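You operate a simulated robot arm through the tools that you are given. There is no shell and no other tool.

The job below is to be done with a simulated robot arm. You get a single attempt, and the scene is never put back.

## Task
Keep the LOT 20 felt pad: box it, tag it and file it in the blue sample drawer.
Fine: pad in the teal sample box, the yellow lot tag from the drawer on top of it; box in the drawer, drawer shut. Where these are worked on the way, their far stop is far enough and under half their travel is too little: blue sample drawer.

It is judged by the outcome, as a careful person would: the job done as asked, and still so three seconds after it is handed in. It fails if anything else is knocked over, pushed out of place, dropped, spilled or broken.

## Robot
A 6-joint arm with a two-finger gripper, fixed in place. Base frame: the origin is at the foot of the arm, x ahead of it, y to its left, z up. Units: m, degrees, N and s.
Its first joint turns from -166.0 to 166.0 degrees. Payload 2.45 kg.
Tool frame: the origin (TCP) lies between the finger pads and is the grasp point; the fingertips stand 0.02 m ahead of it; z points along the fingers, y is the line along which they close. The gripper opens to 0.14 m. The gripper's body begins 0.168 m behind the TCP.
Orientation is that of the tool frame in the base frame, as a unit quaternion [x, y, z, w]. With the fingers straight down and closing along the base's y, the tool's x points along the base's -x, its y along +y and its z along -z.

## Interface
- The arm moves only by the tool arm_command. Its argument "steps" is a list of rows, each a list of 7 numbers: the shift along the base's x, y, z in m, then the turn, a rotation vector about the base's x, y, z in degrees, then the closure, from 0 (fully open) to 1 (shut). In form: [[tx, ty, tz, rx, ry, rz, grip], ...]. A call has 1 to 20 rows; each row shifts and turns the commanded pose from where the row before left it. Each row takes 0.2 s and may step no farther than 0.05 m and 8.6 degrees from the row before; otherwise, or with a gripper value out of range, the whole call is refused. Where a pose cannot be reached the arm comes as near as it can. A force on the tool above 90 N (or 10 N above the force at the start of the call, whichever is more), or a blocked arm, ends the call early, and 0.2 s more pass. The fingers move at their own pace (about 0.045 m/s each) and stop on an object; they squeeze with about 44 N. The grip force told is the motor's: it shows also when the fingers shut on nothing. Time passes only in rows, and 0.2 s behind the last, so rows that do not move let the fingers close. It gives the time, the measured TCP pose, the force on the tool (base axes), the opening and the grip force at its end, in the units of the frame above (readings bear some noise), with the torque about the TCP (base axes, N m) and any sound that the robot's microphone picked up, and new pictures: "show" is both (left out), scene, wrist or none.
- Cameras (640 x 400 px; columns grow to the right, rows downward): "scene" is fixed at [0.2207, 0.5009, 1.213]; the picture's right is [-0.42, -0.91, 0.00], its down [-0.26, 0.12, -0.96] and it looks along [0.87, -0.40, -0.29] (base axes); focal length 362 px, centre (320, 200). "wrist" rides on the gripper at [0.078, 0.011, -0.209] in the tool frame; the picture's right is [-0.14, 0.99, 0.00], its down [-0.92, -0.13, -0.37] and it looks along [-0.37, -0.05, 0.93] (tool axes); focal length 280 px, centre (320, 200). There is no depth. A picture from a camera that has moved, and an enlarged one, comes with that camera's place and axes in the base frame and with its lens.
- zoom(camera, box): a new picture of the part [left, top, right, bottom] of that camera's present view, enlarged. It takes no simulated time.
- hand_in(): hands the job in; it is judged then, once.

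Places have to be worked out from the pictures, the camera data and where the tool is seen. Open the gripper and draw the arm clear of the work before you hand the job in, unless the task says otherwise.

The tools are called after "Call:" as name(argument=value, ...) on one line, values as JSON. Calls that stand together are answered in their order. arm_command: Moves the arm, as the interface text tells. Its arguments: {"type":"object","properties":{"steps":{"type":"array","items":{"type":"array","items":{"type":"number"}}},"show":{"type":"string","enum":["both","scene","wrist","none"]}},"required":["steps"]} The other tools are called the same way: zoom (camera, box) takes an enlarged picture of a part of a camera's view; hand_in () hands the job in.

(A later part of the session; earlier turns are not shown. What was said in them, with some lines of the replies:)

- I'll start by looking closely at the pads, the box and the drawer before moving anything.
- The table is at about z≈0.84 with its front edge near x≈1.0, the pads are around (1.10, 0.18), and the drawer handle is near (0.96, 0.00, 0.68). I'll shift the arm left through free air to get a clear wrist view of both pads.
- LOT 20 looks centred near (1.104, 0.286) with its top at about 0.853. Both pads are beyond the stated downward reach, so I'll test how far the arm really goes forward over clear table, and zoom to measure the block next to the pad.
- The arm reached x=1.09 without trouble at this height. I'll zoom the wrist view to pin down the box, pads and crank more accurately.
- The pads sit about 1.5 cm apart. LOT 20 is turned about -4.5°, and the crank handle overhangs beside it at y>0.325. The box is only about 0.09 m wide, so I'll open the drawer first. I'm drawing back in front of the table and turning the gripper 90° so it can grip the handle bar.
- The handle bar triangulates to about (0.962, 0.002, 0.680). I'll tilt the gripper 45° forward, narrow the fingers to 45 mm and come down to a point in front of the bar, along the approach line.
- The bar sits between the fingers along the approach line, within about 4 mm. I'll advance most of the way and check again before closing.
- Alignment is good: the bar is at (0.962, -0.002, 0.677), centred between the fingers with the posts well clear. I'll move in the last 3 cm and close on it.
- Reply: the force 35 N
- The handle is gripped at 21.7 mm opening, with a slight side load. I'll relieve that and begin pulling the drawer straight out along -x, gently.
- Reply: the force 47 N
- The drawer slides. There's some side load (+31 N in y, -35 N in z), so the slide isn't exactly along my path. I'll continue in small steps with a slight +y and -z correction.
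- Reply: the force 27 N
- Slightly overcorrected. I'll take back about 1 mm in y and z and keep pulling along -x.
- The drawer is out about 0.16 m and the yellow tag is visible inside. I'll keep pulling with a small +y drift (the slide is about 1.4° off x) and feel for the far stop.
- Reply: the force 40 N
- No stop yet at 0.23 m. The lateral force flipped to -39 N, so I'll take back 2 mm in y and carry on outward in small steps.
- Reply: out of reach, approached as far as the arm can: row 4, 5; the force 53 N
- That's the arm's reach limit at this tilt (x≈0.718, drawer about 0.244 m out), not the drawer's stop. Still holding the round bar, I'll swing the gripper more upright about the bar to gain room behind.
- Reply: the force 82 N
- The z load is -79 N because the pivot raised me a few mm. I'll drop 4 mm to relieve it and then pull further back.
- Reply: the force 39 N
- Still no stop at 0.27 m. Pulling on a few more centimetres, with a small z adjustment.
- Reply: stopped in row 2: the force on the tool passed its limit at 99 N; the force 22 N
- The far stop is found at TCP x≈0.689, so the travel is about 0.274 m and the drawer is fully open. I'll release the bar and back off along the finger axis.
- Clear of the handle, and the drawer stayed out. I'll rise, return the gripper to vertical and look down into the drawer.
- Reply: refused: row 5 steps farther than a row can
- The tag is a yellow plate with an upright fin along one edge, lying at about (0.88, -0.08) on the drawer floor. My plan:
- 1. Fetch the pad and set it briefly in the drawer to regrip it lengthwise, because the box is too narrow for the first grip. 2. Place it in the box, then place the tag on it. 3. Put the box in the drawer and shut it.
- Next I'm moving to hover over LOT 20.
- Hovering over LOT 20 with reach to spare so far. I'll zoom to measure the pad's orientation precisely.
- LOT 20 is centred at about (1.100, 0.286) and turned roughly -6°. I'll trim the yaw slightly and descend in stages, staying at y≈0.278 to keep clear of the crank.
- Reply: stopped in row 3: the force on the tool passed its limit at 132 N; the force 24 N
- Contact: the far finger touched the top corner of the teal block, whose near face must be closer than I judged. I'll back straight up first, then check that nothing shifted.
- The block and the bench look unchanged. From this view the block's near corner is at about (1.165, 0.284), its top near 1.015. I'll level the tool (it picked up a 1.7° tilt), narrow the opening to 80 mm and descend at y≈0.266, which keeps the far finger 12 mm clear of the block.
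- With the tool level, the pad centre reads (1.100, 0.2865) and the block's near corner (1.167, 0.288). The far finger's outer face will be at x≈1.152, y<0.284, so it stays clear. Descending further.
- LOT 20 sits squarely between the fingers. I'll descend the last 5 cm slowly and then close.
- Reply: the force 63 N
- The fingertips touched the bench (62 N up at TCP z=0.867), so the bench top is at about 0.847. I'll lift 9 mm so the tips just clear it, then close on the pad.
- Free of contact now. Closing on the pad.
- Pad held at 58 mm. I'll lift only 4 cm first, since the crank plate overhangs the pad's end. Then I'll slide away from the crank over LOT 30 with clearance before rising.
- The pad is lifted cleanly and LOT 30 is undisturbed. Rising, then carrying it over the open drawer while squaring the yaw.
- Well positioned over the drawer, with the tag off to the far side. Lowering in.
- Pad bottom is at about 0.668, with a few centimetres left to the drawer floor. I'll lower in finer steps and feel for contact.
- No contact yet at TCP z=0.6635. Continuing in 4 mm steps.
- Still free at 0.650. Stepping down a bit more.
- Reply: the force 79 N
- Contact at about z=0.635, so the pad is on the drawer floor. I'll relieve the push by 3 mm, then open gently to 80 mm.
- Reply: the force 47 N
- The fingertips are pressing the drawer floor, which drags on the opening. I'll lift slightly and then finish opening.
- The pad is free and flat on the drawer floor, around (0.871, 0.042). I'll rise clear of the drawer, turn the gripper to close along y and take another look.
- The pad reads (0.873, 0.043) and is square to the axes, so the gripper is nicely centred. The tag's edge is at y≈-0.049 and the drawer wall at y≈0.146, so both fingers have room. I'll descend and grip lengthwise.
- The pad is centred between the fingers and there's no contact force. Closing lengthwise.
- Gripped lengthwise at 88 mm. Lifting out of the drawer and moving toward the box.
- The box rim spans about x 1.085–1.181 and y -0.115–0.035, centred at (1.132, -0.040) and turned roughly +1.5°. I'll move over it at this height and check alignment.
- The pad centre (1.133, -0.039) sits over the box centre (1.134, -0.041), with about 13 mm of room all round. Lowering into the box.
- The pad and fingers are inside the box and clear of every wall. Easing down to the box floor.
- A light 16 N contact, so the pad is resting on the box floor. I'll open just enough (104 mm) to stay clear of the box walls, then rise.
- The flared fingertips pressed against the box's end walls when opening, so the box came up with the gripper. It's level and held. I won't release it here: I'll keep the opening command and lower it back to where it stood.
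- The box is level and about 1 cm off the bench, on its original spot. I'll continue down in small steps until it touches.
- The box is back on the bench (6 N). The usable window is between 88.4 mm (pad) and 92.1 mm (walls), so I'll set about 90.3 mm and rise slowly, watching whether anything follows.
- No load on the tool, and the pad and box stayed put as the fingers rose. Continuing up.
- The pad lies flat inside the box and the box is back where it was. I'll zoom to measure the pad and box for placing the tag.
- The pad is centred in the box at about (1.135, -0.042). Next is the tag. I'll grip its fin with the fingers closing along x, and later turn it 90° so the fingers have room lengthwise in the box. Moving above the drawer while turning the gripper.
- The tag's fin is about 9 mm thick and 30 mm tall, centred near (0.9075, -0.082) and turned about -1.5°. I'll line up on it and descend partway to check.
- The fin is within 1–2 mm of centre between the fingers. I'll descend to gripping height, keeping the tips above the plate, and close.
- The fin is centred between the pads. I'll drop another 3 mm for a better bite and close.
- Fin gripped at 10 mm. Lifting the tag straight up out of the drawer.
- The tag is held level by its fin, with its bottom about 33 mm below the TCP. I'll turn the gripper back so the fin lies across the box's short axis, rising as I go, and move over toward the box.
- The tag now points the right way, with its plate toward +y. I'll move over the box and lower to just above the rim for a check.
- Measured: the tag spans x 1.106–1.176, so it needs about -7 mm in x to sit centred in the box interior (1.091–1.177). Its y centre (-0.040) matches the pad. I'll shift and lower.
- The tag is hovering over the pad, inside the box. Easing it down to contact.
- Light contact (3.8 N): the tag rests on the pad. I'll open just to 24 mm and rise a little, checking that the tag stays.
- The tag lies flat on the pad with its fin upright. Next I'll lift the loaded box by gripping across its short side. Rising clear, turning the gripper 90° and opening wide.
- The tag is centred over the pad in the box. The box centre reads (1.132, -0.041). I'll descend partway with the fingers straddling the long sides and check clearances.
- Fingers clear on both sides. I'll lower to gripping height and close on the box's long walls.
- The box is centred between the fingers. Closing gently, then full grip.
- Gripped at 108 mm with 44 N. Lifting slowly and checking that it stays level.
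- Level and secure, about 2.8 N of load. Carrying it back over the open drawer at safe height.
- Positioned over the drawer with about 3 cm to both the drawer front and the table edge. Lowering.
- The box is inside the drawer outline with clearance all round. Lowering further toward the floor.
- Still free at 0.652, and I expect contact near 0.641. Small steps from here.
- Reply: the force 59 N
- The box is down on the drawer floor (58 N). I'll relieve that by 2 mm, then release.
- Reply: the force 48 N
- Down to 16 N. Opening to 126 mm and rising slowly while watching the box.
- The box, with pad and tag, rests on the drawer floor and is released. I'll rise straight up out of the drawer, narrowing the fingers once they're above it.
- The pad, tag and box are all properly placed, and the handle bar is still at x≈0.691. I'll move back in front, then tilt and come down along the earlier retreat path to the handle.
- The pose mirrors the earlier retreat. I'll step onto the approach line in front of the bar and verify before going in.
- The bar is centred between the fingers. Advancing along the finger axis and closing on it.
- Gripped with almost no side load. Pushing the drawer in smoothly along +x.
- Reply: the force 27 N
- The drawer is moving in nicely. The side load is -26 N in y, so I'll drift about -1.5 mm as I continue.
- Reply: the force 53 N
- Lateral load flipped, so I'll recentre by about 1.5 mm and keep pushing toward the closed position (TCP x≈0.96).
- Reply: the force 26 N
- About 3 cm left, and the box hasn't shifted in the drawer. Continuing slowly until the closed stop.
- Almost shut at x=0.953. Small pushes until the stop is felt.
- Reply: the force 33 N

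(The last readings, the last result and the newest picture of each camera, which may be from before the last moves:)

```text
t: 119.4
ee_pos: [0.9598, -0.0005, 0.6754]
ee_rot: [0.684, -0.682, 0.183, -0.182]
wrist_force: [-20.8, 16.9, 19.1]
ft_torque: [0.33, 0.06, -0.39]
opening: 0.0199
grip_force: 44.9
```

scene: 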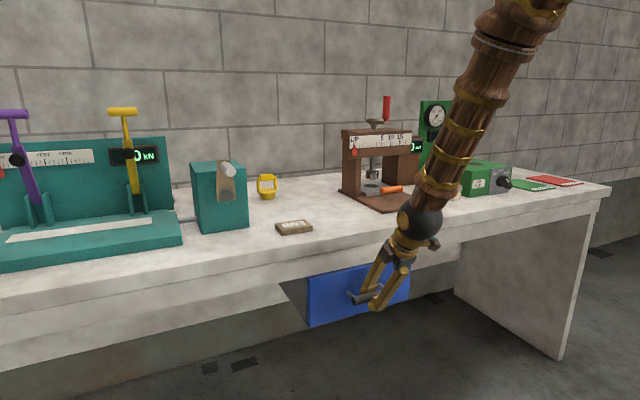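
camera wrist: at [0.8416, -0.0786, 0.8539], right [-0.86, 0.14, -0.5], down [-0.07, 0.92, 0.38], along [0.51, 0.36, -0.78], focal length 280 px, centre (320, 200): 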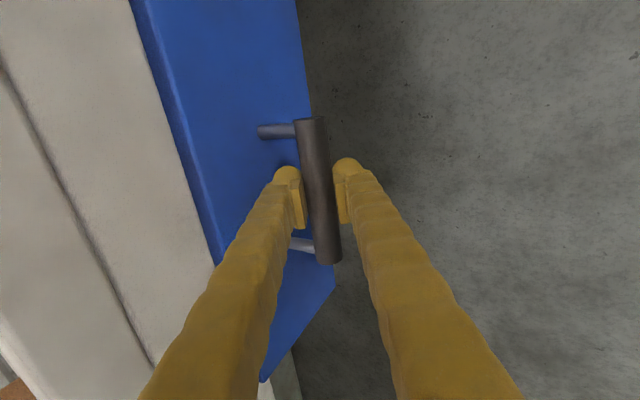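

A -21 N resistance appears at x=0.960. One more millimetre at a time to confirm it's the closed stop.

Call:
arm_command(steps=[[0.001, 0, 0, 0, 0, 0, 1], [0.001, 0, 0, 0, 0, 0, 1], [0, 0, 0, 0, 0, 0, 1]])

Call:
zoom(camera="scene", box=[270, 240, 430, 340])

```text
t: 120.2
ee_pos: [0.9603, -0.0014, 0.6755]
ee_rot: [0.683, -0.683, 0.182, -0.181]
wrist_force: [-58.1, 16.3, 10.3]
ft_torque: [0.17, 0.25, -0.27]
opening: 0.0197
grip_force: 45.0
camera wrist: at [0.8489, -0.0793, 0.8523], right [-0.86, 0.14, -0.49], down [-0.07, 0.92, 0.38], along [0.51, 0.36, -0.78], focal length 280 px, centre (320, 200)
```

scene: 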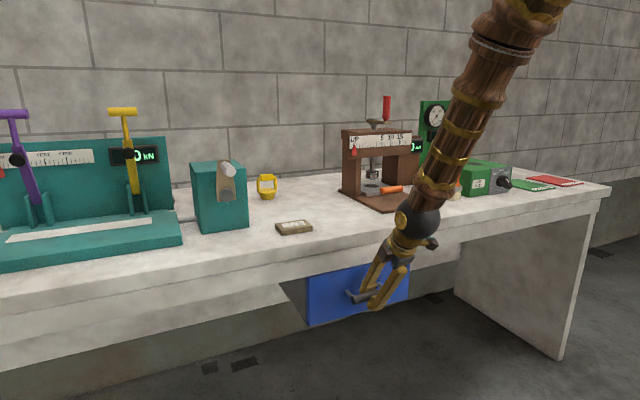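
wrist: 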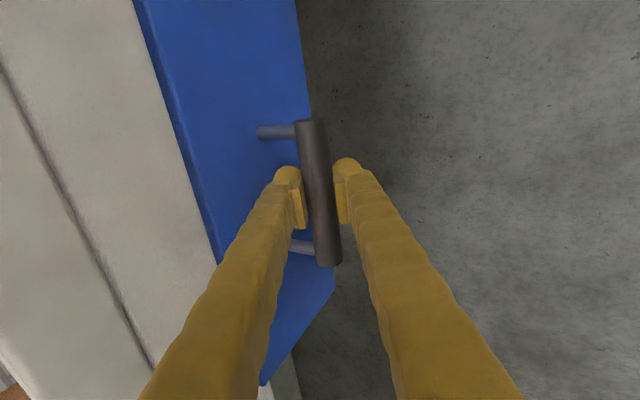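

```text
4.00 times, centred on (350, 290) of scene
camera zoom: at [0.2207, 0.5009, 1.213], right [-0.42, -0.91, 0.0], down [-0.26, 0.12, -0.96], along [0.87, -0.4, -0.29], focal length 1448 px, centre (200, -160)
```

zoom: 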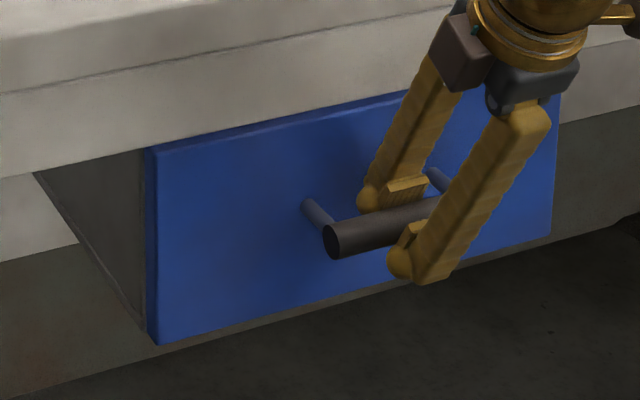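

The force climbs to -58 N with no further travel, so the drawer is fully shut and its front matches the starting picture. I'll open the fingers and back off along the finger axis so the handle isn't dragged.

Call:
arm_command(steps=[[0, 0, 0, 0, 0, 0, 0.8], [0, 0, 0, 0, 0, 0, 0.71], [0, 0, 0, 0, 0, 0, 0.71], [0, 0, 0, 0, 0, 0, 0.71]], show="wrist")

```text
t: 121.2
ee_pos: [0.9634, -0.0009, 0.678]
ee_rot: [-0.683, 0.683, -0.184, 0.182]
wrist_force: [1.0, 0.8, -0.1]
ft_torque: [0.05, -0.05, 0.0]
opening: 0.0406
grip_force: 0.1
camera wrist: at [0.8507, -0.0794, 0.8536], right [-0.86, 0.14, -0.5], down [-0.07, 0.92, 0.38], along [0.51, 0.36, -0.78], focal length 280 px, centre (320, 200)
```

wrist: 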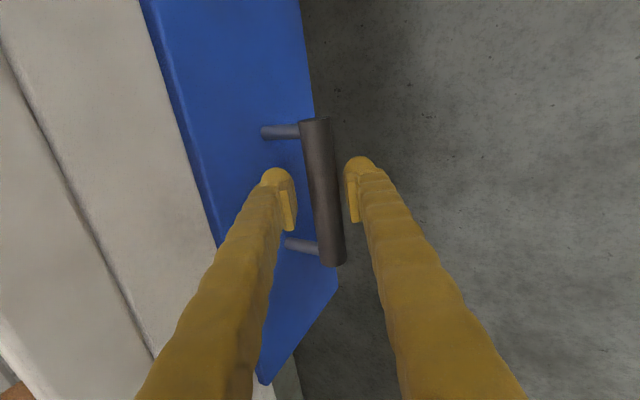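

Released with zero force. The bar is a little nearer the lower finger, so I'll shift 2 mm first and then back out along the axis.

Call:
arm_command(steps=[[-0.002, 0, -0.001, 0, 0, 0, 0.71], [-0.006, 0, 0.0104, 0, 0, 0, 0.71], [-0.008, 0, 0.0139, 0, 0, 0, 0.71], [-0.01, 0, 0.0173, 0, 0, 0, 0.71], [-0.012, 0, 0.0208, 0, 0, 0, 0.71], [-0.02, 0, 0.03, 0, 0, 0, 0.71], [-0.03, 0, 0.035, 0, 0, 0, 0.71], [-0.03, 0, 0.035, 0, 0, 0, 0.71], [0, 0, 0, 0, 0, 0, 0.71]])

Call:
zoom(camera="scene", box=[270, 240, 430, 340])

```text
t: 123.2
ee_pos: [0.8467, -0.0016, 0.8383]
ee_rot: [0.683, -0.683, 0.183, -0.183]
wrist_force: [-0.7, -0.2, -0.2]
ft_torque: [0.02, -0.01, -0.01]
opening: 0.0407
grip_force: 0.1
camera wrist: at [0.7346, -0.0795, 1.0141], right [-0.86, 0.14, -0.5], down [-0.07, 0.92, 0.38], along [0.51, 0.36, -0.78], focal length 280 px, centre (320, 200)
```

scene: 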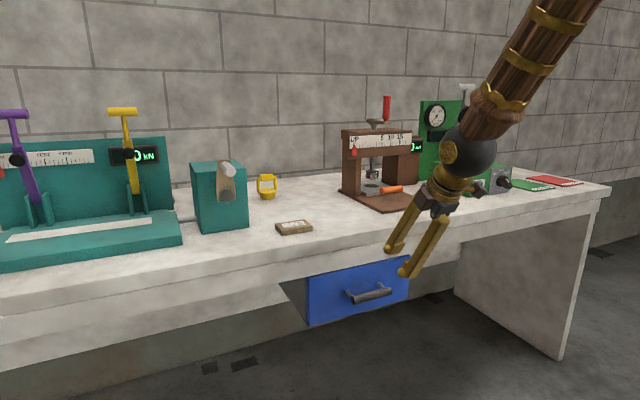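
wrist: 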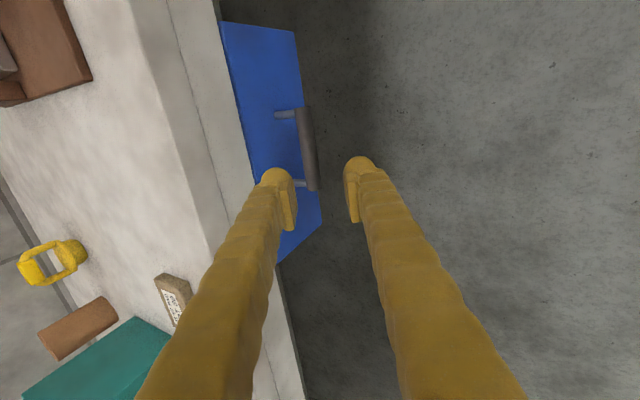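

```text
4.00 times, centred on (350, 290) of scene
camera zoom: at [0.2207, 0.5009, 1.213], right [-0.42, -0.91, 0.0], down [-0.26, 0.12, -0.96], along [0.87, -0.4, -0.29], focal length 1448 px, centre (200, -160)
```

zoom: 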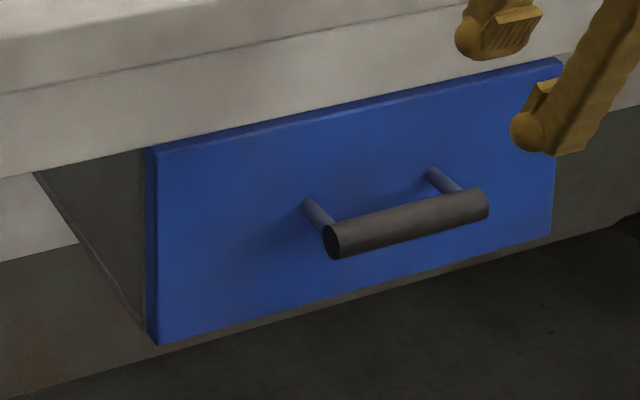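

The drawer is shut and looks identical to the start. I'll raise the arm, bring the gripper upright and open it, well clear of the bench, then do a final check.

Call:
arm_command(steps=[[-0.01, 0, 0.04, 0, 7.5, 0, 0.5], [-0.01, 0, 0.04, 0, 7.5, 0, 0.3], [-0.01, 0, 0.04, 0, 7.5, 0, 0.1], [0, 0, 0.04, 0, 7.5, 0, 0], [0, 0, 0.045, 0, 0, 0, 0], [0, 0, 0.045, 0, 0, 0, 0], [0, 0, 0.045, 0, 0, 0, 0], [0, 0, 0.045, 0, 0, 0, 0], [0, 0, 0, 0, 0, 0, 0], [0, 0, 0, 0, 0, 0, 0]])

Call:
zoom(camera="scene", box=[160, 140, 460, 340])

Call:
zoom(camera="scene", box=[0, 80, 320, 280])

```text
t: 125.4
ee_pos: [0.8169, 0.0008, 1.1802]
ee_rot: [0.707, -0.707, 0.0, 0.0]
wrist_force: [-0.2, 0.4, 0.0]
ft_torque: [-0.03, 0.03, 0.04]
opening: 0.14
grip_force: 0.0
camera wrist: at [0.8077, -0.0782, 1.3898], right [-0.99, 0.14, 0.0], down [0.13, 0.92, 0.37], along [0.05, 0.36, -0.93], focal length 280 px, centre (320, 200)
```

scene: 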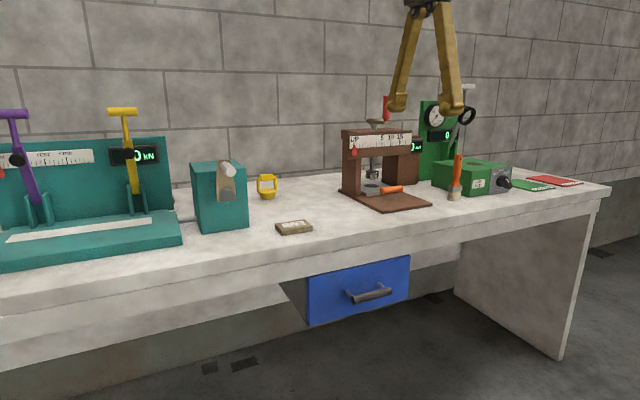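
wrist: 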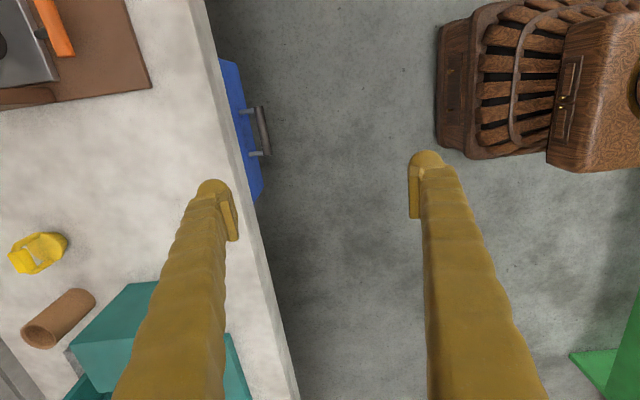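

```text
2.00 times, centred on (310, 240) of scene
camera zoom: at [0.2207, 0.5009, 1.213], right [-0.42, -0.91, 0.0], down [-0.26, 0.12, -0.96], along [0.87, -0.4, -0.29], focal length 724 px, centre (340, 120)
```

zoom: 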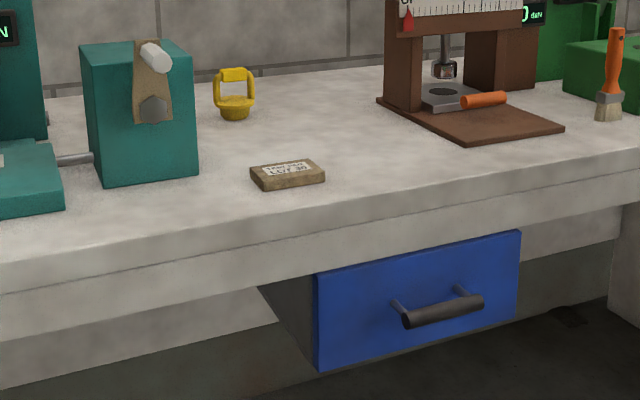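

```text
2.00 times, centred on (160, 180) of scene
camera zoom: at [0.2207, 0.5009, 1.213], right [-0.42, -0.91, 0.0], down [-0.26, 0.12, -0.96], along [0.87, -0.4, -0.29], focal length 724 px, centre (640, 240)
```

zoom: 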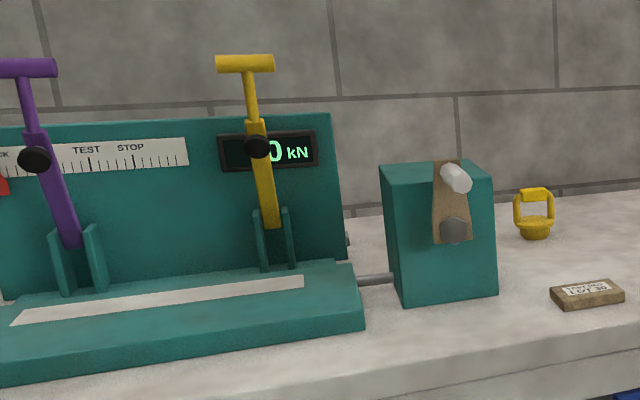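

LOT 20 is in the teal box with the yellow tag on top, the box is in the drawer, and the drawer is shut. LOT 30, the crank block, the press and the rest look as they did at the start. The gripper is open and clear of the bench, so I'm handing in.

Call:
hand_in()

```text
The job is handed in.
```

The LOT 20 felt pad is boxed, tagged and filed. It lies in the teal sample box with the yellow lot tag on top, the box is in the blue sample drawer, and the drawer is shut against its closed stop. The job is handed in, but I haven't seen a verdict.

- **Drawer travel:** I pulled it out about 0.27 m to its far stop before loading it.
- **Contact with the crank block:** on the first approach to the pad, a fingertip hit the top corner of the teal crank block and tripped the force limit at 132 N. I backed off, and the block looks unmoved.
- **Box lifted by accident:** when I let go of the pad, the fingers pressed against the inside of the box and raised it about 10 cm. I lowered it back level onto the same spot with the pad still inside.

In the final pictures, LOT 30 and everything else on the bench look as they did at the start. The gripper is open and clear of the bench.
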